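You operate a simulated robot arm through the tools that you are given. There is no shell and no other tool. Be economical: measure what you need, move in short steps, check, and stop when the job is done.

Carry out the task below with a simulated robot arm. There is one attempt and no reset: what you move stays moved.

TASK
Stack the teal sample labelled "23" from the top of the wooden-topped table on top of the teal sample marked "24".

It is judged by the outcome, as a careful person would: the job done as asked, and still so three seconds after it is handed in. It fails if anything else is knocked over, pushed out of place, dropped, spilled or broken.

THE ROBOT
A 7-joint arm with a two-finger parallel gripper, fixed in place. Base frame: the origin is at the foot of the arm, x ahead of it, y to its left, z up; the work surface is at about z = 860. Lengths are in mm, angles in rad, forces in N, time in s.
With the tool pointing down near the work surface it reaches from about 300 to 700 mm from the base axis. Its first joint turns from -1.152 to 1.152 rad. Payload 1.57 kg.
Tool frame: the origin (TCP) lies between the finger pads and is the grasp point; the fingertips stand 30 mm ahead of it; z points along the fingers, y is the line along which they close. The gripper opens to 110 mm. The fingers are 24 mm wide and 12 mm thick; the gripper's body (48 by 112 mm) begins 78 mm behind the TCP.
Orientation is that of the tool frame in the base frame, as a unit quaternion [x, y, z, w]. With the fingers straight down and closing along the base's y, the tool's x points along the base's -x, its y along +y and its z along -z.

THE INTERFACE
- The arm moves only by the tool jog_arm. Its arguments are lists of equal length, an entry for each row: "translation": the shift along the tool's x, y, z in units of 20 mm (1.0 is 20 mm), a list of three; "delta_rot": the turn, a rotation vector about the tool's x, y, z in units of 6 degrees (1.0 is 6 degrees), a list of three; "hand": the opening, from 0 (shut) to 1 (fully open). In form: {"translation": [[tx, ty, tz], ...], "delta_rot": [[ax, ay, az], ...], "hand": [hand, ...]}. A call has 1 to 8 rows; each row shifts and turns the commanded pose from where the row before left it, along the tool's axes as they then stand. A call with a number of a shift or a turn outside -1 to 1 is refused whole. A row lasts 0.2 s, in which the tool goes at most 50 mm and 0.15 rad; a call with a longer step from one row to the next is refused whole, and so is a gripper value outside its range. A pose out of reach is approached as far as the arm can. The call stops where the force on the tool passes 40 N (or 10 N more than at its start, if that is more) or the arm is blocked; 0.2 s more then pass. The fingers move at their own pace (about 108 mm/s each) and stop on an object; they squeeze with about 25 N. The grip force told is the motor's: it shows also when the fingers shut on nothing. Time passes only in rows, and 0.2 s behind the last, so rows that do not move let the fingers close. It gives the time, the measured TCP pose, the force on the tool (base axes), the opening and the grip force at its end, in the units of the frame above (readings bear some noise).
- Cameras (640 x 400 px; columns grow to the right, rows downward): "scene" is fixed at [179.2, -413, 1396.3]; the picture's right is [0.58, -0.82, 0.00], its down [-0.54, -0.38, -0.75] and it looks along [0.61, 0.43, -0.66] (base axes); focal length 370 px, centre (320, 200). "wrist" rides on the gripper at [-36, 0, -80] in the tool frame; the picture's right is [0.00, -1.00, 0.00], its down [0.97, 0.00, -0.24] and it looks along [0.24, 0.00, 0.97] (tool axes); focal length 218 px, centre (320, 200).
- snapshot(camera): a new picture of that camera. No time passes.
- locate(camera, pixels): for up to 12 pixels [column, row] of the newest picture of that camera ("zoom" is the newest enlarged one), the place [x, y, z] in the base frame of the surface seen there, good to about 3 mm. No time passes.
- close_up(camera, box): a new picture of the part [left, top, right, bottom] of that camera's present view, enlarged. No time passes.
- sign_off(): hands the job in; it is judged then, once.

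Work in short steps. Measure before you move; look again where a grasp or a placing could have gone wrong, and mend it. You have 60 turns and 26 pictures in all, the two below and enlarged ones among them. Open the gripper and draw the arm clear of the work before you hand the job in, unless the task says otherwise; then end with one line.

The tools are called after ">>>" by a JSON object that holds its "fn" and its "kwargs". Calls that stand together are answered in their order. jog_arm: Moves the arm, as the interface text tells. Its arguments: {"type":"object","properties":{"translation":{"type":"array"},"delta_rot":{"type":"array"},"hand":{"type":"array"}},"required":["translation","delta_rot","hand"]} The other tools are called the same way: snapshot (camera) takes a picture; locate (camera, pixels) gives the place of the surface under pixels of a picture; close_up (camera, box) takes an enlarged picture of a part of a camera's view; sign_off () hands the job in.

At the start:

```text
time: 0.0
tcp_pos: [344.5, -202.8, 1158.8]
tcp_rot: [0.0, 1.0, 0.0, -0.001]
ft_force: [0.5, 0.6, 0.7]
width: 110.2
grip_force: 0.0
```

scene: 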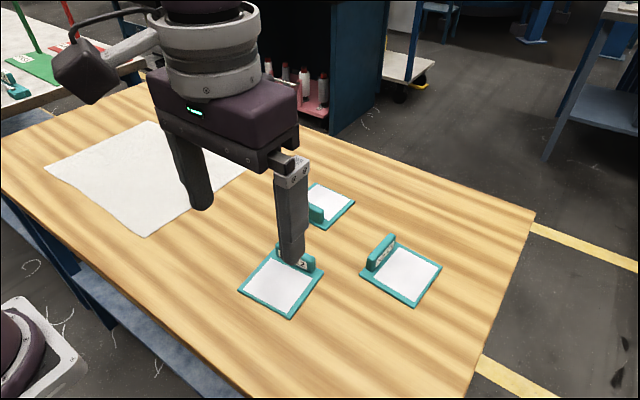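
wrist: 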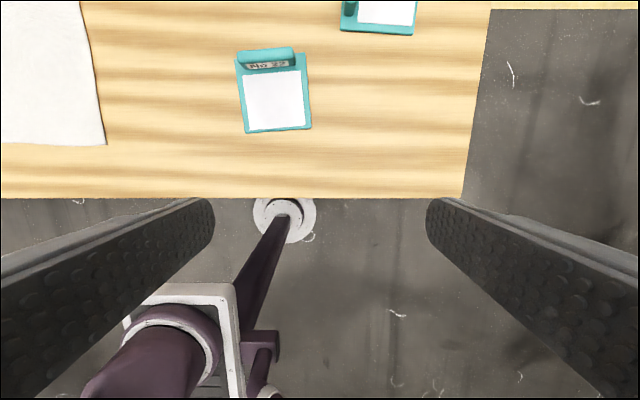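

Three teal samples stand on the wooden table, near (280,285), (400,270) and (328,205). I enlarge the view to read their labels.

>>> {"fn": "close_up", "kwargs": {"camera": "scene", "box": [220, 170, 460, 320]}}

>>> {"fn": "close_up", "kwargs": {"camera": "wrist", "box": [220, 0, 440, 138]}}

```text
2.67 times, centred on (340, 245) of scene
```

zoom: 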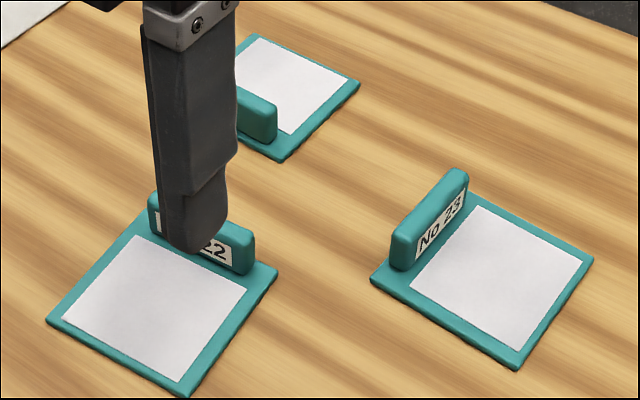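

```text
2.90 times, centred on (330, 69) of wrist
```

zoom: 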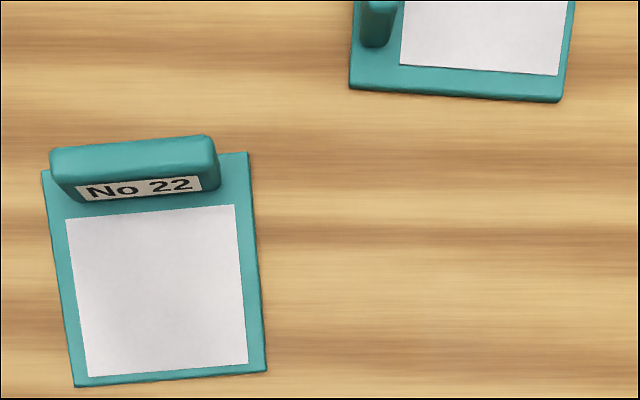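

The right-hand sample reads "No 23", and the near one "No 22". I measure 23 and the far sample, whose label is hidden.

>>> {"fn": "locate", "kwargs": {"camera": "scene", "pixels": [[360, 275], [414, 306], [440, 267], [370, 257], [390, 237], [372, 268], [405, 275], [328, 226], [353, 201], [320, 209], [335, 200], [345, 250]]}}

>>> {"fn": "close_up", "kwargs": {"camera": "scene", "box": [0, 40, 80, 90]}}

```text
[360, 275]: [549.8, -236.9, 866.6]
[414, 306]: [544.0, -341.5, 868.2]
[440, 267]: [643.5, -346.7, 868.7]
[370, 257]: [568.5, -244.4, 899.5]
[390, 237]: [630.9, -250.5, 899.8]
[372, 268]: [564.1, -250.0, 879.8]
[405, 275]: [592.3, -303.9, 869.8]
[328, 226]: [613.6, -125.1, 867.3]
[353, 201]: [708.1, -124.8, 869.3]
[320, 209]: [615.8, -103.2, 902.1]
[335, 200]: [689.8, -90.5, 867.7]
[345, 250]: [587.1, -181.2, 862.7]
```

```text
8.00 times, centred on (40, 65) of scene
```

zoom: 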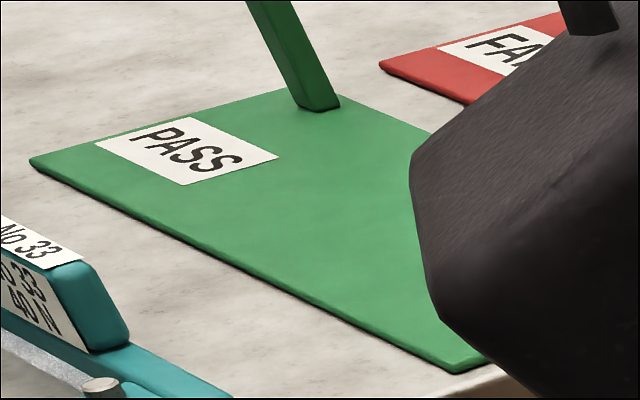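

23's handle runs along x at y≈-247 with its top at z≈900. I move the arm over the far sample so the wrist camera, which looks toward -x, can read its label.

>>> {"fn": "jog_arm", "kwargs": {"translation": [[-1, 0.3, 0], [-1, 0.3, 0], [-1, 0.3, 0], [-1, 0.3, 0], [-1, 0.3, 0], [-1, 0.3, 0], [-1, 0.3, 0], [-1, 0.3, 0]], "delta_rot": [[0, 0, 0], [0, 0, 0], [0, 0, 0], [0, 0, 0], [0, 0, 0], [0, 0, 0], [0, 0, 0], [0, 0, 0]], "hand": [1, 1, 1, 1, 1, 1, 1, 1]}}

>>> {"fn": "jog_arm", "kwargs": {"translation": [[-1, 0.3, 0.5], [-1, 0.3, 0.5], [-1, 0.3, 0.5], [-1, 0.3, 0.5], [-1, 0.3, 0.5]], "delta_rot": [[0, 0, 0], [0, 0, 0], [0, 0, 0], [0, 0, 0], [0, 0, 0]], "hand": [1, 1, 1, 1, 1]}}

>>> {"fn": "snapshot", "kwargs": {"camera": "wrist"}}

>>> {"fn": "snapshot", "kwargs": {"camera": "scene"}}

```text
time: 1.8
tcp_pos: [504.4, -153.9, 1161.4]
tcp_rot: [0.002, 1.0, 0.0, 0.001]
ft_force: [0.2, -0.4, 0.0]
width: 110.0
grip_force: 0.0
```

```text
time: 3.0
tcp_pos: [604.3, -123.9, 1110.6]
tcp_rot: [0.0, 1.0, 0.0, 0.0]
ft_force: [0.5, -0.6, -0.2]
width: 110.1
grip_force: 0.0
```

```text
20 pictures are left
```

wrist: 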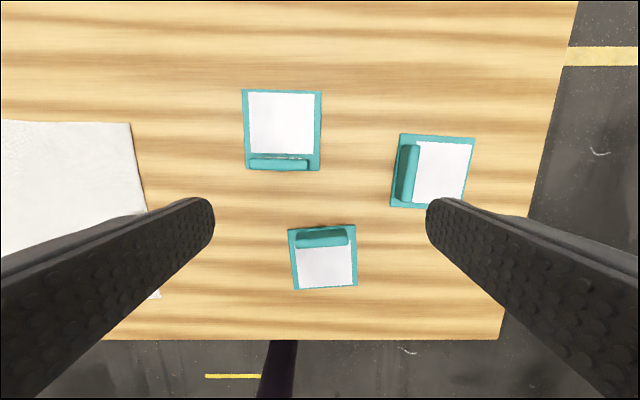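

```text
19 pictures are left
```

scene: 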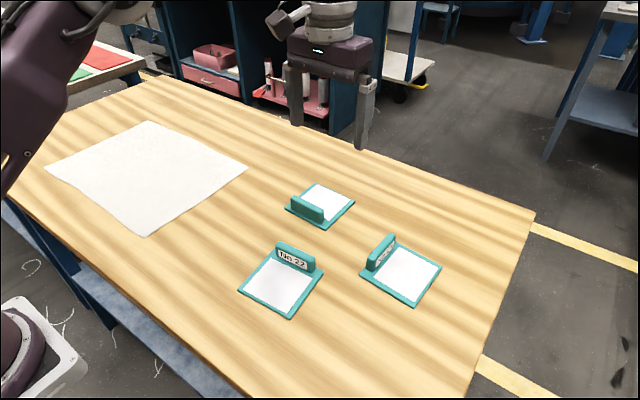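

I check the far sample's label and take its corner positions, along with 23's handle.

>>> {"fn": "close_up", "kwargs": {"camera": "wrist", "box": [230, 130, 340, 199]}}

>>> {"fn": "locate", "kwargs": {"camera": "wrist", "pixels": [[244, 93], [319, 94], [318, 168], [248, 168], [252, 165], [305, 165], [402, 137], [472, 141], [461, 207], [392, 204], [412, 148], [405, 199]]}}

>>> {"fn": "close_up", "kwargs": {"camera": "wrist", "box": [380, 125, 490, 215]}}

```text
5.80 times, centred on (285, 164) of wrist
```

zoom: 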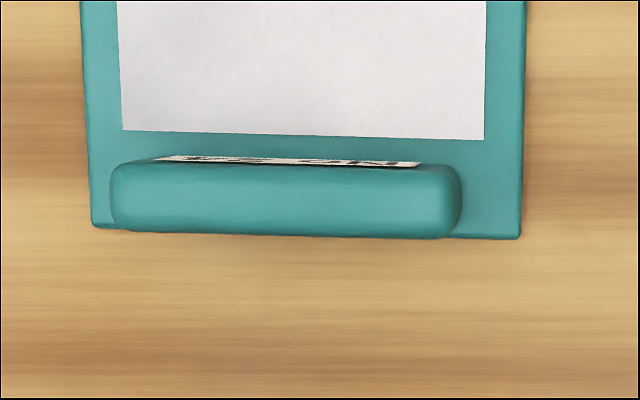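

```text
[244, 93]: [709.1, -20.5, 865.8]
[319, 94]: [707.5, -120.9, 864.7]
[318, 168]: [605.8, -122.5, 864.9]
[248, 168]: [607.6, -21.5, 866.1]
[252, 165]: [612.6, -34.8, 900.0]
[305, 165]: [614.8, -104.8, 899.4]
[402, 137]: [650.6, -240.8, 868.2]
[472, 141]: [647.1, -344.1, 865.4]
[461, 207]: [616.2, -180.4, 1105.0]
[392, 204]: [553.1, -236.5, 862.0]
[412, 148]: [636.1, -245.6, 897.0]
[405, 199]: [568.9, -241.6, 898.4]
```

```text
4.44 times, centred on (435, 170) of wrist
```

zoom: 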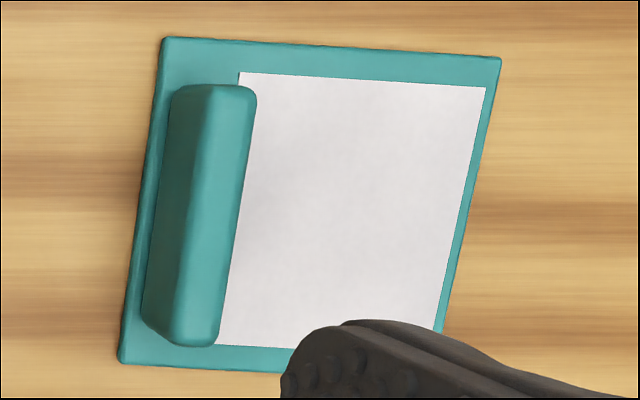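

The far sample's label faces +x and is too steep to read. I move outward, then lower and tilt the tool to read it.

>>> {"fn": "jog_arm", "kwargs": {"translation": [[-1, 0.4, 0.5], [-1, 0.4, 0.5], [-1, 0.4, 0.5], [0, 0.4, 1], [0, 0, 0], [0, 0, 0], [0, 0, 0]], "delta_rot": [[0, 0, 0], [0, 0, 0], [0, 0, 0], [0, 1, 0], [0, 1, 0], [0, 1, 0], [0, 1, 0]], "hand": [1, 1, 1, 1, 1, 1, 1]}}

>>> {"fn": "snapshot", "kwargs": {"camera": "wrist"}}

```text
time: 4.6
tcp_pos: [562.8, -97.1, 1065.6]
tcp_rot: [0.001, 0.978, 0.0, -0.209]
ft_force: [-0.5, 0.2, -0.7]
width: 109.8
grip_force: 0.1
out of reach, approached as far as the arm can: row 3, 4, 5, 6, 7
```

```text
16 pictures are left
```

wrist: 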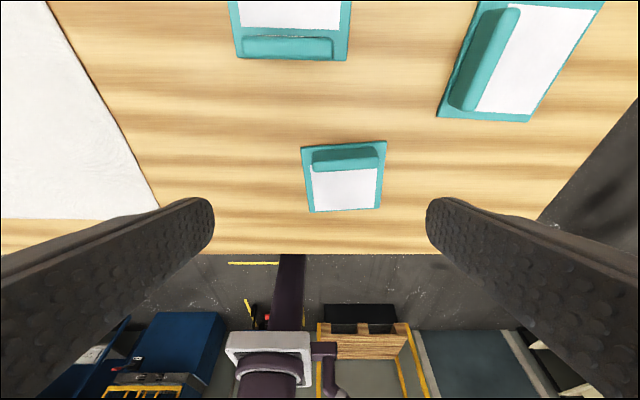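

Tilting ran into the reach limit. I undo it, then approach low and level instead.

>>> {"fn": "jog_arm", "kwargs": {"translation": [[0, 0, 0], [0, 0, 0], [0, 0, 0], [0, 0, 0], [0, 0, 0]], "delta_rot": [[0, -1, 0], [0, -1, 0], [0, -1, 0], [0, -1, 0], [0, 0, 0]], "hand": [1, 1, 1, 1, 1]}}

```text
time: 5.8
tcp_pos: [564.6, -94.9, 1065.2]
tcp_rot: [0.0, 1.0, 0.0, 0.0]
ft_force: [0.6, 0.5, 0.3]
width: 110.0
grip_force: 0.0
```

The tool is level again at x=565. I now go out 105 mm and down 100 mm; the fingertips stay above z≈935.

>>> {"fn": "jog_arm", "kwargs": {"translation": [[0, 0.3, 1], [-0.5, 0.3, 1], [-0.8, 0.3, 1], [-1, 0.3, 0.8], [-1, 0, 0.5], [-1, 0, 0.5], [-0.7, 0, 0]], "delta_rot": [[0, 0, 0], [0, 0, 0], [0, 0, 0], [0, 0, 0], [0, 0, 0], [0, 0, 0], [0, 0, 0]], "hand": [1, 1, 1, 1, 1, 1, 1]}}

>>> {"fn": "snapshot", "kwargs": {"camera": "wrist"}}

```text
time: 7.4
tcp_pos: [664.5, -72.2, 967.8]
tcp_rot: [0.0, 1.0, 0.001, 0.0]
ft_force: [0.1, 0.7, -0.2]
width: 110.1
grip_force: 0.1
```

```text
15 pictures are left
```

wrist: 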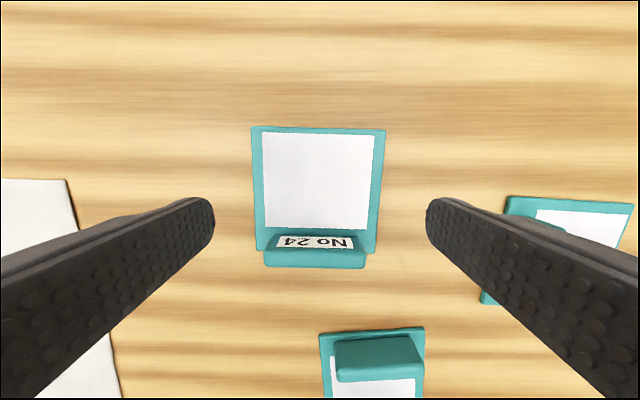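

It reads "No 24". I measure its plate corners, its handle's inner face and the plate's height.

>>> {"fn": "locate", "kwargs": {"camera": "wrist", "pixels": [[254, 130], [383, 133], [375, 250], [258, 247], [282, 232], [354, 237], [280, 246], [350, 249], [268, 265], [362, 266], [320, 180], [320, 222]]}}

```text
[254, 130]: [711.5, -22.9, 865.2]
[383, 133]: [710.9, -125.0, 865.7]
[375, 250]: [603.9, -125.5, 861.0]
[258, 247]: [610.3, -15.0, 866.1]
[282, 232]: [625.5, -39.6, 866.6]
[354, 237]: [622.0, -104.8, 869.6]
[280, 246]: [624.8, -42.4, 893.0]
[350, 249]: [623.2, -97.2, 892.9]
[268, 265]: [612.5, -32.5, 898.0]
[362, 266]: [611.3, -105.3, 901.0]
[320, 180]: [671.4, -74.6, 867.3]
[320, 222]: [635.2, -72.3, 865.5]
```

The target is confirmed. 24's plate spans x 608–711 and y -20 to -124, with its handle's inner face at x≈625. I'll keep 23's orientation, grip its handle along y and shift it about +85 in x and +219 in y, so its plate sits flat just beyond 24's handle. First I go above 23's handle.

>>> {"fn": "jog_arm", "kwargs": {"translation": [[0.4, -1, 0], [0.4, -1, 0], [0.4, -1, 0], [0.4, -1, 0], [0.4, -1, 0], [0.4, -1, 0], [0.4, -1, 0], [0.4, -1, 0]], "delta_rot": [[0, 0, 0], [0, 0, 0], [0, 0, 0], [0, 0, 0], [0, 0, 0], [0, 0, 0], [0, 0, 0], [0, 0, 0]], "hand": [0.6, 0.6, 0.6, 0.6, 0.6, 0.6, 0.6, 0.6]}}

>>> {"fn": "snapshot", "kwargs": {"camera": "wrist"}}

```text
time: 9.2
tcp_pos: [601.1, -231.6, 967.9]
tcp_rot: [0.0, 1.0, 0.0, 0.0]
ft_force: [0.4, -0.7, -0.5]
width: 65.9
grip_force: 0.1
```

```text
14 pictures are left
```

wrist: 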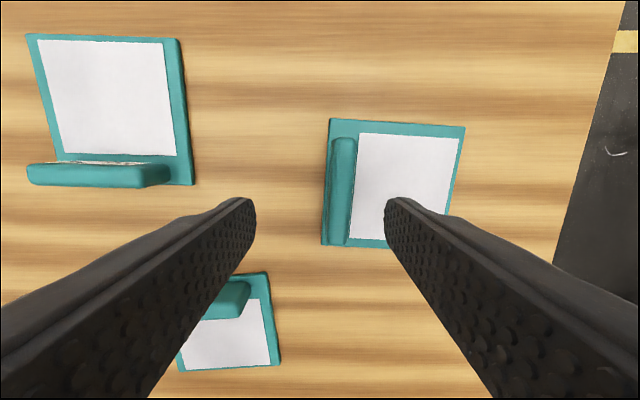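

>>> {"fn": "locate", "kwargs": {"camera": "wrist", "pixels": [[332, 121], [463, 129], [323, 242], [385, 246], [335, 142], [354, 142], [329, 240], [347, 242], [342, 190], [333, 190], [350, 190], [420, 170]]}}

>>> {"fn": "close_up", "kwargs": {"camera": "wrist", "box": [300, 105, 480, 260]}}

```text
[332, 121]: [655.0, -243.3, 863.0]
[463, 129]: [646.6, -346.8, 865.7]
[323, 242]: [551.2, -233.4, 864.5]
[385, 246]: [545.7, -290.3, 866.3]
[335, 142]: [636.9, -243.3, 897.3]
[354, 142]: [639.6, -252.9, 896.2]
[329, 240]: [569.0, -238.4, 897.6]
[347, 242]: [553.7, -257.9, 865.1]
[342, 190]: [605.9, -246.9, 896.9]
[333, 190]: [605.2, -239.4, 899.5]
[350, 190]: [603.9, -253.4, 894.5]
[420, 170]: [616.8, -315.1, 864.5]
```

```text
2.58 times, centred on (390, 182) of wrist
```

zoom: 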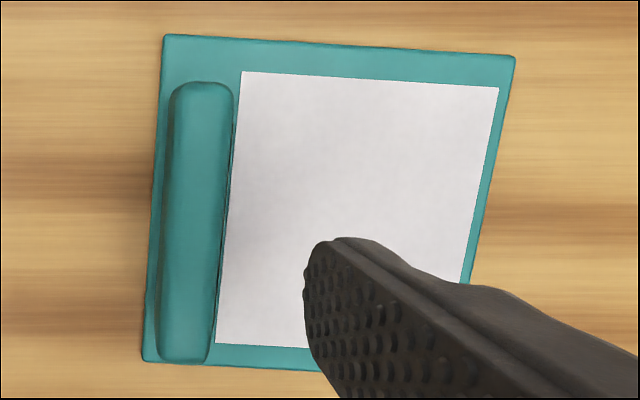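

23's handle is centred near (603,-246.5) with its yaw at about -4.5°. I align to that, then descend to TCP z≈904, which puts the tips about 8 mm above its plate.

>>> {"fn": "jog_arm", "kwargs": {"translation": [[0, -0.75, 0], [0, 0, 0], [0, 0, 0.8], [0, 0, 0.8], [0, 0, 0.8], [0, 0, 0.8]], "delta_rot": [[0, 0, 0], [0, 0, 0.75], [0, 0, 0], [0, 0, 0], [0, 0, 0], [0, 0, 0]], "hand": [0.6, 0.6, 0.6, 0.6, 0.6, 0.6]}}

>>> {"fn": "snapshot", "kwargs": {"camera": "wrist"}}

>>> {"fn": "snapshot", "kwargs": {"camera": "scene"}}

```text
time: 10.6
tcp_pos: [601.8, -248.5, 906.6]
tcp_rot: [0.039, 0.999, 0.0, -0.001]
ft_force: [0.2, 0.1, -0.4]
width: 65.9
grip_force: 0.1
```

```text
12 pictures are left
```

wrist: 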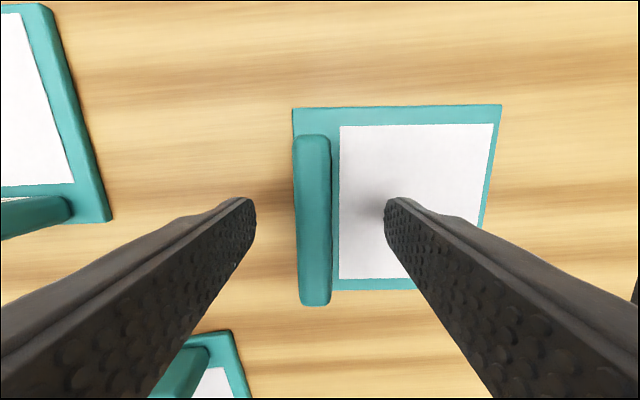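

```text
11 pictures are left
```

scene: 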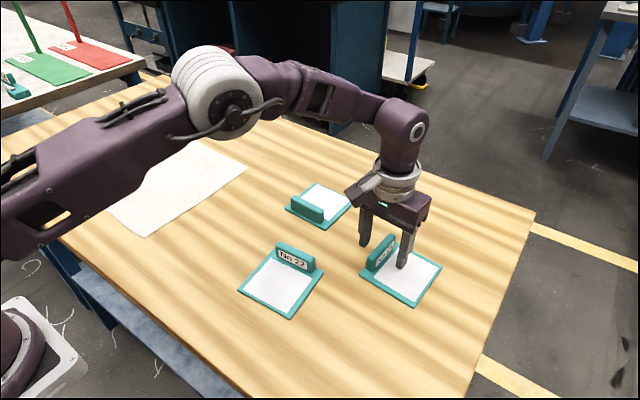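

The handle lies about 2 mm to the left of centre (col 314) and is well aligned. I correct that and close.

>>> {"fn": "jog_arm", "kwargs": {"translation": [[0, 0.12, 0.1], [0, 0, 0], [0, 0, 0], [0, 0, 0], [0, 0, 0]], "delta_rot": [[0, 0, 0], [0, 0, 0], [0, 0, 0], [0, 0, 0], [0, 0, 0]], "hand": [0.6, 0.3, 0, 0, 0]}}

```text
time: 11.8
tcp_pos: [603.1, -246.5, 905.2]
tcp_rot: [0.04, 0.999, 0.0, 0.0]
ft_force: [0.2, -0.4, -0.7]
width: 15.4
grip_force: 25.3
```

The grip holds at 15.4 mm. I lift about 50 mm and check that the sample came up level.

>>> {"fn": "jog_arm", "kwargs": {"translation": [[0, 0, -0.3], [0, 0, -0.5], [0, 0, -0.6], [0, 0, -0.6], [0, 0, -0.6]], "delta_rot": [[0, 0, 0], [0, 0, 0], [0, 0, 0], [0, 0, 0], [0, 0, 0]], "hand": [0, 0, 0, 0, 0]}}

>>> {"fn": "snapshot", "kwargs": {"camera": "wrist"}}

>>> {"fn": "snapshot", "kwargs": {"camera": "scene"}}

```text
time: 13.0
tcp_pos: [601.1, -245.6, 956.7]
tcp_rot: [0.04, 0.999, 0.0, -0.001]
ft_force: [-0.1, 0.9, -0.3]
width: 15.2
grip_force: 25.4
```

```text
10 pictures are left
```

wrist: 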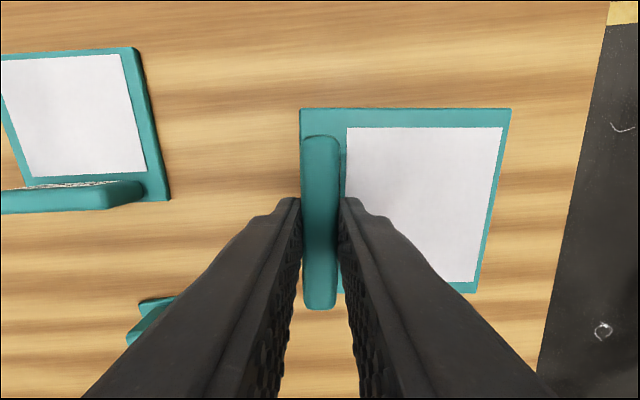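

```text
9 pictures are left
```

scene: 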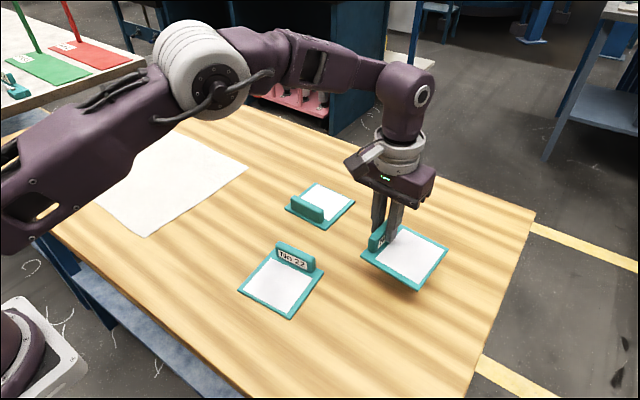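

It's held. I measure the plate's corners relative to the TCP (601.1,-245.6,956.7) to check that it hangs level.

>>> {"fn": "locate", "kwargs": {"camera": "wrist", "pixels": [[304, 112], [507, 112], [475, 290], [466, 289], [360, 140], [490, 140], [460, 270], [320, 300], [320, 150]]}}

>>> {"fn": "locate", "kwargs": {"camera": "scene", "pixels": [[364, 256], [416, 288], [445, 253], [400, 250], [415, 270]]}}

```text
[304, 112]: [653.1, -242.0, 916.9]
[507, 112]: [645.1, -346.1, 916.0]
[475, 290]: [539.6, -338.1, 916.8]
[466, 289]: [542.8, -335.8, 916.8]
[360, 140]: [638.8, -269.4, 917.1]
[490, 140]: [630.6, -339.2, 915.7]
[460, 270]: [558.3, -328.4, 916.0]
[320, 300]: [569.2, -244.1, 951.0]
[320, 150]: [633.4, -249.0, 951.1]
```

```text
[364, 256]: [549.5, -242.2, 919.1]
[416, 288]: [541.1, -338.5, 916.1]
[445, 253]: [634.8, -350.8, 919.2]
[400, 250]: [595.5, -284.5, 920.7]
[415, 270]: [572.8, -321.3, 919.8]
```

It hangs level, with its plate top at TCP-40. After turning +3.5° to match 24, TCP ≈ (688,-26.5) puts the plate's near edge at x≈632 and centres it in y. I raise, turn and carry over.

>>> {"fn": "jog_arm", "kwargs": {"translation": [[0, 0, -0.5], [0, 0, -0.5], [0, 0.8, 0], [-0.3, 1, 0], [-0.3, 1, 0], [-0.4, 1, 0], [-0.4, 1, 0], [-0.4, 1, 0]], "delta_rot": [[0, 0, 0], [0, 0, -0.3], [0, 0, -0.3], [0, 0, 0], [0, 0, 0], [0, 0, 0], [0, 0, 0], [0, 0, 0]], "hand": [0, 0, 0, 0, 0, 0, 0, 0]}}

>>> {"fn": "jog_arm", "kwargs": {"translation": [[-0.5, 1, 0], [-0.5, 1, 0], [-0.5, 1, 0], [-0.5, 1, 0], [-0.3, 0.8, 0]], "delta_rot": [[0, 0, 0], [0, 0, 0], [0, 0, 0], [0, 0, 0], [0, 0, 0]], "hand": [0, 0, 0, 0, 0]}}

```text
time: 14.8
tcp_pos: [639.3, -131.7, 975.9]
tcp_rot: [0.008, 1.0, 0.0, 0.0]
ft_force: [0.2, 0.3, -0.2]
width: 15.5
grip_force: 25.3
```

```text
time: 16.0
tcp_pos: [686.4, -33.8, 977.3]
tcp_rot: [0.01, 1.0, 0.0, 0.0]
ft_force: [-0.1, -0.2, -0.8]
width: 15.2
grip_force: 24.9
```

I correct by +7 in y and +2 in x, and descend to TCP z≈929 (plate bottom ≈883). This brings 23's near edge below 24's handle top, only slightly, so I check with a picture first at z≈957.

>>> {"fn": "jog_arm", "kwargs": {"translation": [[-0.1, 0.36, 0], [0, 0, 0.5], [0, 0, 0.5]], "delta_rot": [[0, 0, 0], [0, 0, 0], [0, 0, 0]], "hand": [0, 0, 0]}}

>>> {"fn": "snapshot", "kwargs": {"camera": "scene"}}

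>>> {"fn": "snapshot", "kwargs": {"camera": "wrist"}}

```text
time: 16.8
tcp_pos: [690.1, -28.6, 954.8]
tcp_rot: [0.008, 1.0, 0.0, -0.001]
ft_force: [0.0, 0.1, -1.4]
width: 15.5
grip_force: 24.9
```

```text
8 pictures are left
```

scene: 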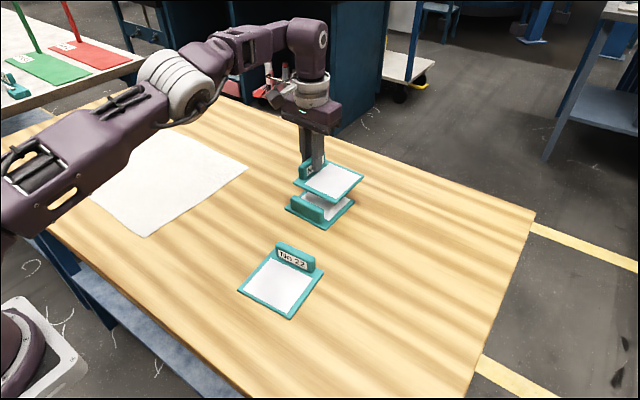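

```text
7 pictures are left
```

wrist: 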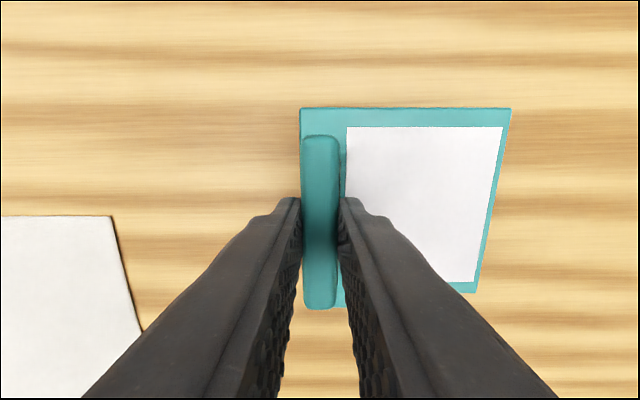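

>>> {"fn": "close_up", "kwargs": {"camera": "scene", "box": [275, 150, 375, 235]}}

>>> {"fn": "locate", "kwargs": {"camera": "wrist", "pixels": [[304, 111], [507, 111], [470, 288], [476, 290], [340, 303]]}}

>>> {"fn": "locate", "kwargs": {"camera": "scene", "pixels": [[297, 182], [332, 199], [360, 174], [294, 199], [322, 215], [324, 208], [328, 227]]}}

```text
4.71 times, centred on (325, 192) of scene
```

zoom: 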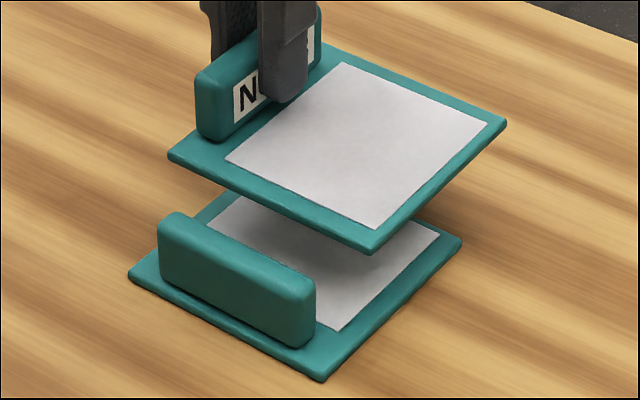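

```text
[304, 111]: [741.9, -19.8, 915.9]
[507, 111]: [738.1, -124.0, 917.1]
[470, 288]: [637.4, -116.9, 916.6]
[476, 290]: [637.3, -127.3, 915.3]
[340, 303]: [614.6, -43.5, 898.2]
```

```text
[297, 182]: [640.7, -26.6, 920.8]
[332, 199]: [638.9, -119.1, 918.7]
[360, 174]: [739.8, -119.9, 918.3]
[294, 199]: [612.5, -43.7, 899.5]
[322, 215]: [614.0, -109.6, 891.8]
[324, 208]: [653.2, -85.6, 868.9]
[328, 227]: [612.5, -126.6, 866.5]
```

23's near edge is at x≈637 and 24's handle face is at 625, so there is clearance. I shift 4 mm back for more overlap and lower slowly to about 5 mm above contact.

>>> {"fn": "jog_arm", "kwargs": {"translation": [[0.2, 0, 0], [0, 0, 0.5], [0, 0, 0.5], [0, 0, 0.5], [0, 0, 0.35]], "delta_rot": [[0, 0, 0], [0, 0, 0], [0, 0, 0], [0, 0, 0], [0, 0, 0]], "hand": [0, 0, 0, 0, 0]}}

>>> {"fn": "close_up", "kwargs": {"camera": "scene", "box": [275, 150, 375, 235]}}

```text
time: 18.0
tcp_pos: [685.1, -27.8, 918.2]
tcp_rot: [0.008, 1.0, -0.001, -0.001]
ft_force: [-0.4, -1.6, -0.7]
width: 15.2
grip_force: 25.0
```

```text
4.71 times, centred on (325, 192) of scene
```

zoom: 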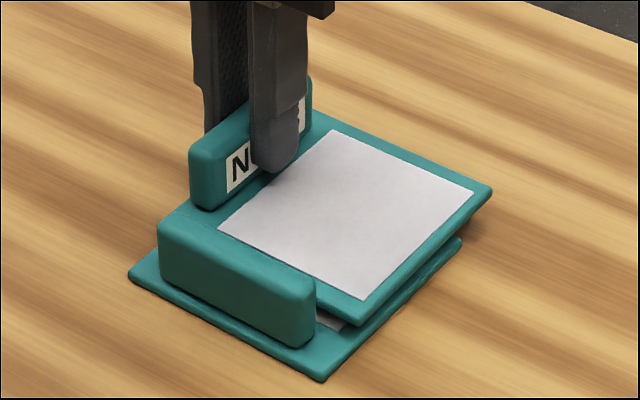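

A few millimetres of gap remain. I lower in small steps and watch the force.

>>> {"fn": "jog_arm", "kwargs": {"translation": [[0, 0, 0.1], [0, 0, 0.1], [0, 0, 0.08]], "delta_rot": [[0, 0, 0], [0, 0, 0], [0, 0, 0]], "hand": [0, 0, 0]}}

```text
time: 18.8
tcp_pos: [685.4, -26.3, 912.9]
tcp_rot: [0.008, 1.0, 0.0, 0.0]
ft_force: [-0.3, 0.8, -0.8]
width: 15.3
grip_force: 25.0
```

>>> {"fn": "jog_arm", "kwargs": {"translation": [[0, 0, 0.05], [0, 0, 0.05]], "delta_rot": [[0, 0, 0], [0, 0, 0]], "hand": [0, 0]}}

```text
time: 19.4
tcp_pos: [685.5, -27.6, 911.1]
tcp_rot: [0.008, 1.0, 0.0, 0.0]
ft_force: [-0.6, -0.3, -1.0]
width: 15.1
grip_force: 24.8
```

There is still no contact force, so I continue in 1 mm steps.

>>> {"fn": "jog_arm", "kwargs": {"translation": [[0, 0, 0.05], [0, 0, 0]], "delta_rot": [[0, 0, 0], [0, 0, 0]], "hand": [0, 0]}}

>>> {"fn": "jog_arm", "kwargs": {"translation": [[0, 0, 0.05], [0, 0, 0]], "delta_rot": [[0, 0, 0], [0, 0, 0]], "hand": [0, 0]}}

```text
time: 20.0
tcp_pos: [685.6, -27.3, 909.9]
tcp_rot: [0.008, 1.0, 0.001, 0.0]
ft_force: [-1.0, 0.9, 7.1]
width: 15.1
grip_force: 24.1
```

```text
time: 20.6
tcp_pos: [685.5, -26.7, 910.6]
tcp_rot: [0.008, 1.0, -0.001, 0.001]
ft_force: [-0.1, -1.0, 17.9]
width: 15.2
grip_force: 25.1
```

Contact shows as 7 then 18 N of upward force. I ease up 1 mm, release and check.

>>> {"fn": "jog_arm", "kwargs": {"translation": [[0, 0, -0.06], [0, 0, 0], [0, 0, 0], [0, 0, 0]], "delta_rot": [[0, 0, 0], [0, 0, 0], [0, 0, 0], [0, 0, 0]], "hand": [0, 0.2, 0.4, 0.5]}}

>>> {"fn": "jog_arm", "kwargs": {"translation": [[0, 0, -0.5], [0, 0, -1], [0, 0, -1], [0, 0, -1], [0.5, 0, -1], [1, 0, -0.5], [1, 0, 0], [1, 0, 0]], "delta_rot": [[0, 0, 0], [0, 0, 0], [0, 0, 0], [0, 0, 0], [0, 0, 0], [0, 0, 0], [0, 0, 0], [0, 0, 0]], "hand": [0.5, 0.5, 0.5, 0.5, 0.5, 0.5, 0.5, 0.5]}}

>>> {"fn": "jog_arm", "kwargs": {"translation": [[1, 0, -0.5], [1, 0, -0.5], [1, 0, -0.5], [1, 0, -0.5], [0, 0, 0]], "delta_rot": [[0, 0, 0], [0, 0, 0], [0, 0, 0], [0, 0, 0], [0, 0, 0]], "hand": [0.5, 0.5, 0.5, 0.5, 0.5]}}

>>> {"fn": "snapshot", "kwargs": {"camera": "scene"}}

>>> {"fn": "close_up", "kwargs": {"camera": "scene", "box": [275, 150, 375, 235]}}

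```text
time: 21.6
tcp_pos: [683.8, -25.2, 910.7]
tcp_rot: [0.008, 1.0, -0.001, 0.0]
ft_force: [-0.2, 0.3, 0.9]
width: 55.0
grip_force: 0.0
```

```text
time: 23.4
tcp_pos: [614.6, -23.4, 1009.6]
tcp_rot: [0.008, 1.0, 0.0, 0.0]
ft_force: [0.1, 0.7, 0.6]
width: 54.8
grip_force: 0.1
```

```text
time: 24.6
tcp_pos: [536.4, -21.4, 1051.6]
tcp_rot: [0.008, 1.0, 0.0, 0.0]
ft_force: [-0.4, -0.2, 0.1]
width: 55.1
grip_force: 0.0
```

```text
4 pictures are left
```

scene: 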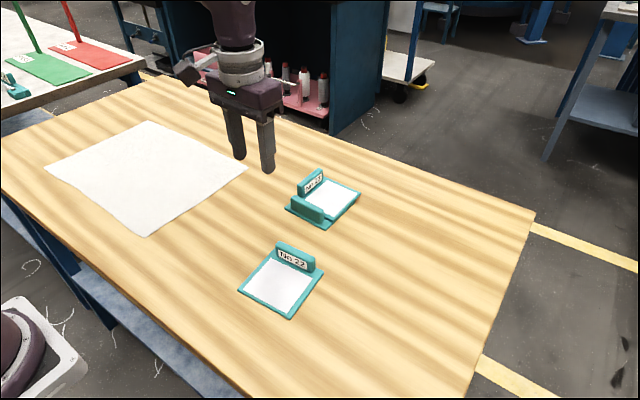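

```text
4.71 times, centred on (325, 192) of scene
```

zoom: 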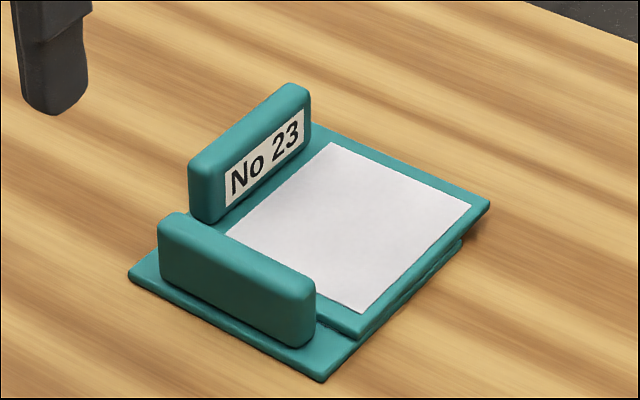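

23 lies flat on 24's plate, 24 has not moved, 22 is undisturbed, and the arm is clear with the gripper open. I hand the job in.

>>> {"fn": "sign_off", "kwargs": {}}

```text
The job is handed in.
```

Sample 23 is stacked flat on the plate of sample 24, just past 24's handle and overhanging its far edge by about 25 mm; nothing else was disturbed, and the job is handed in.
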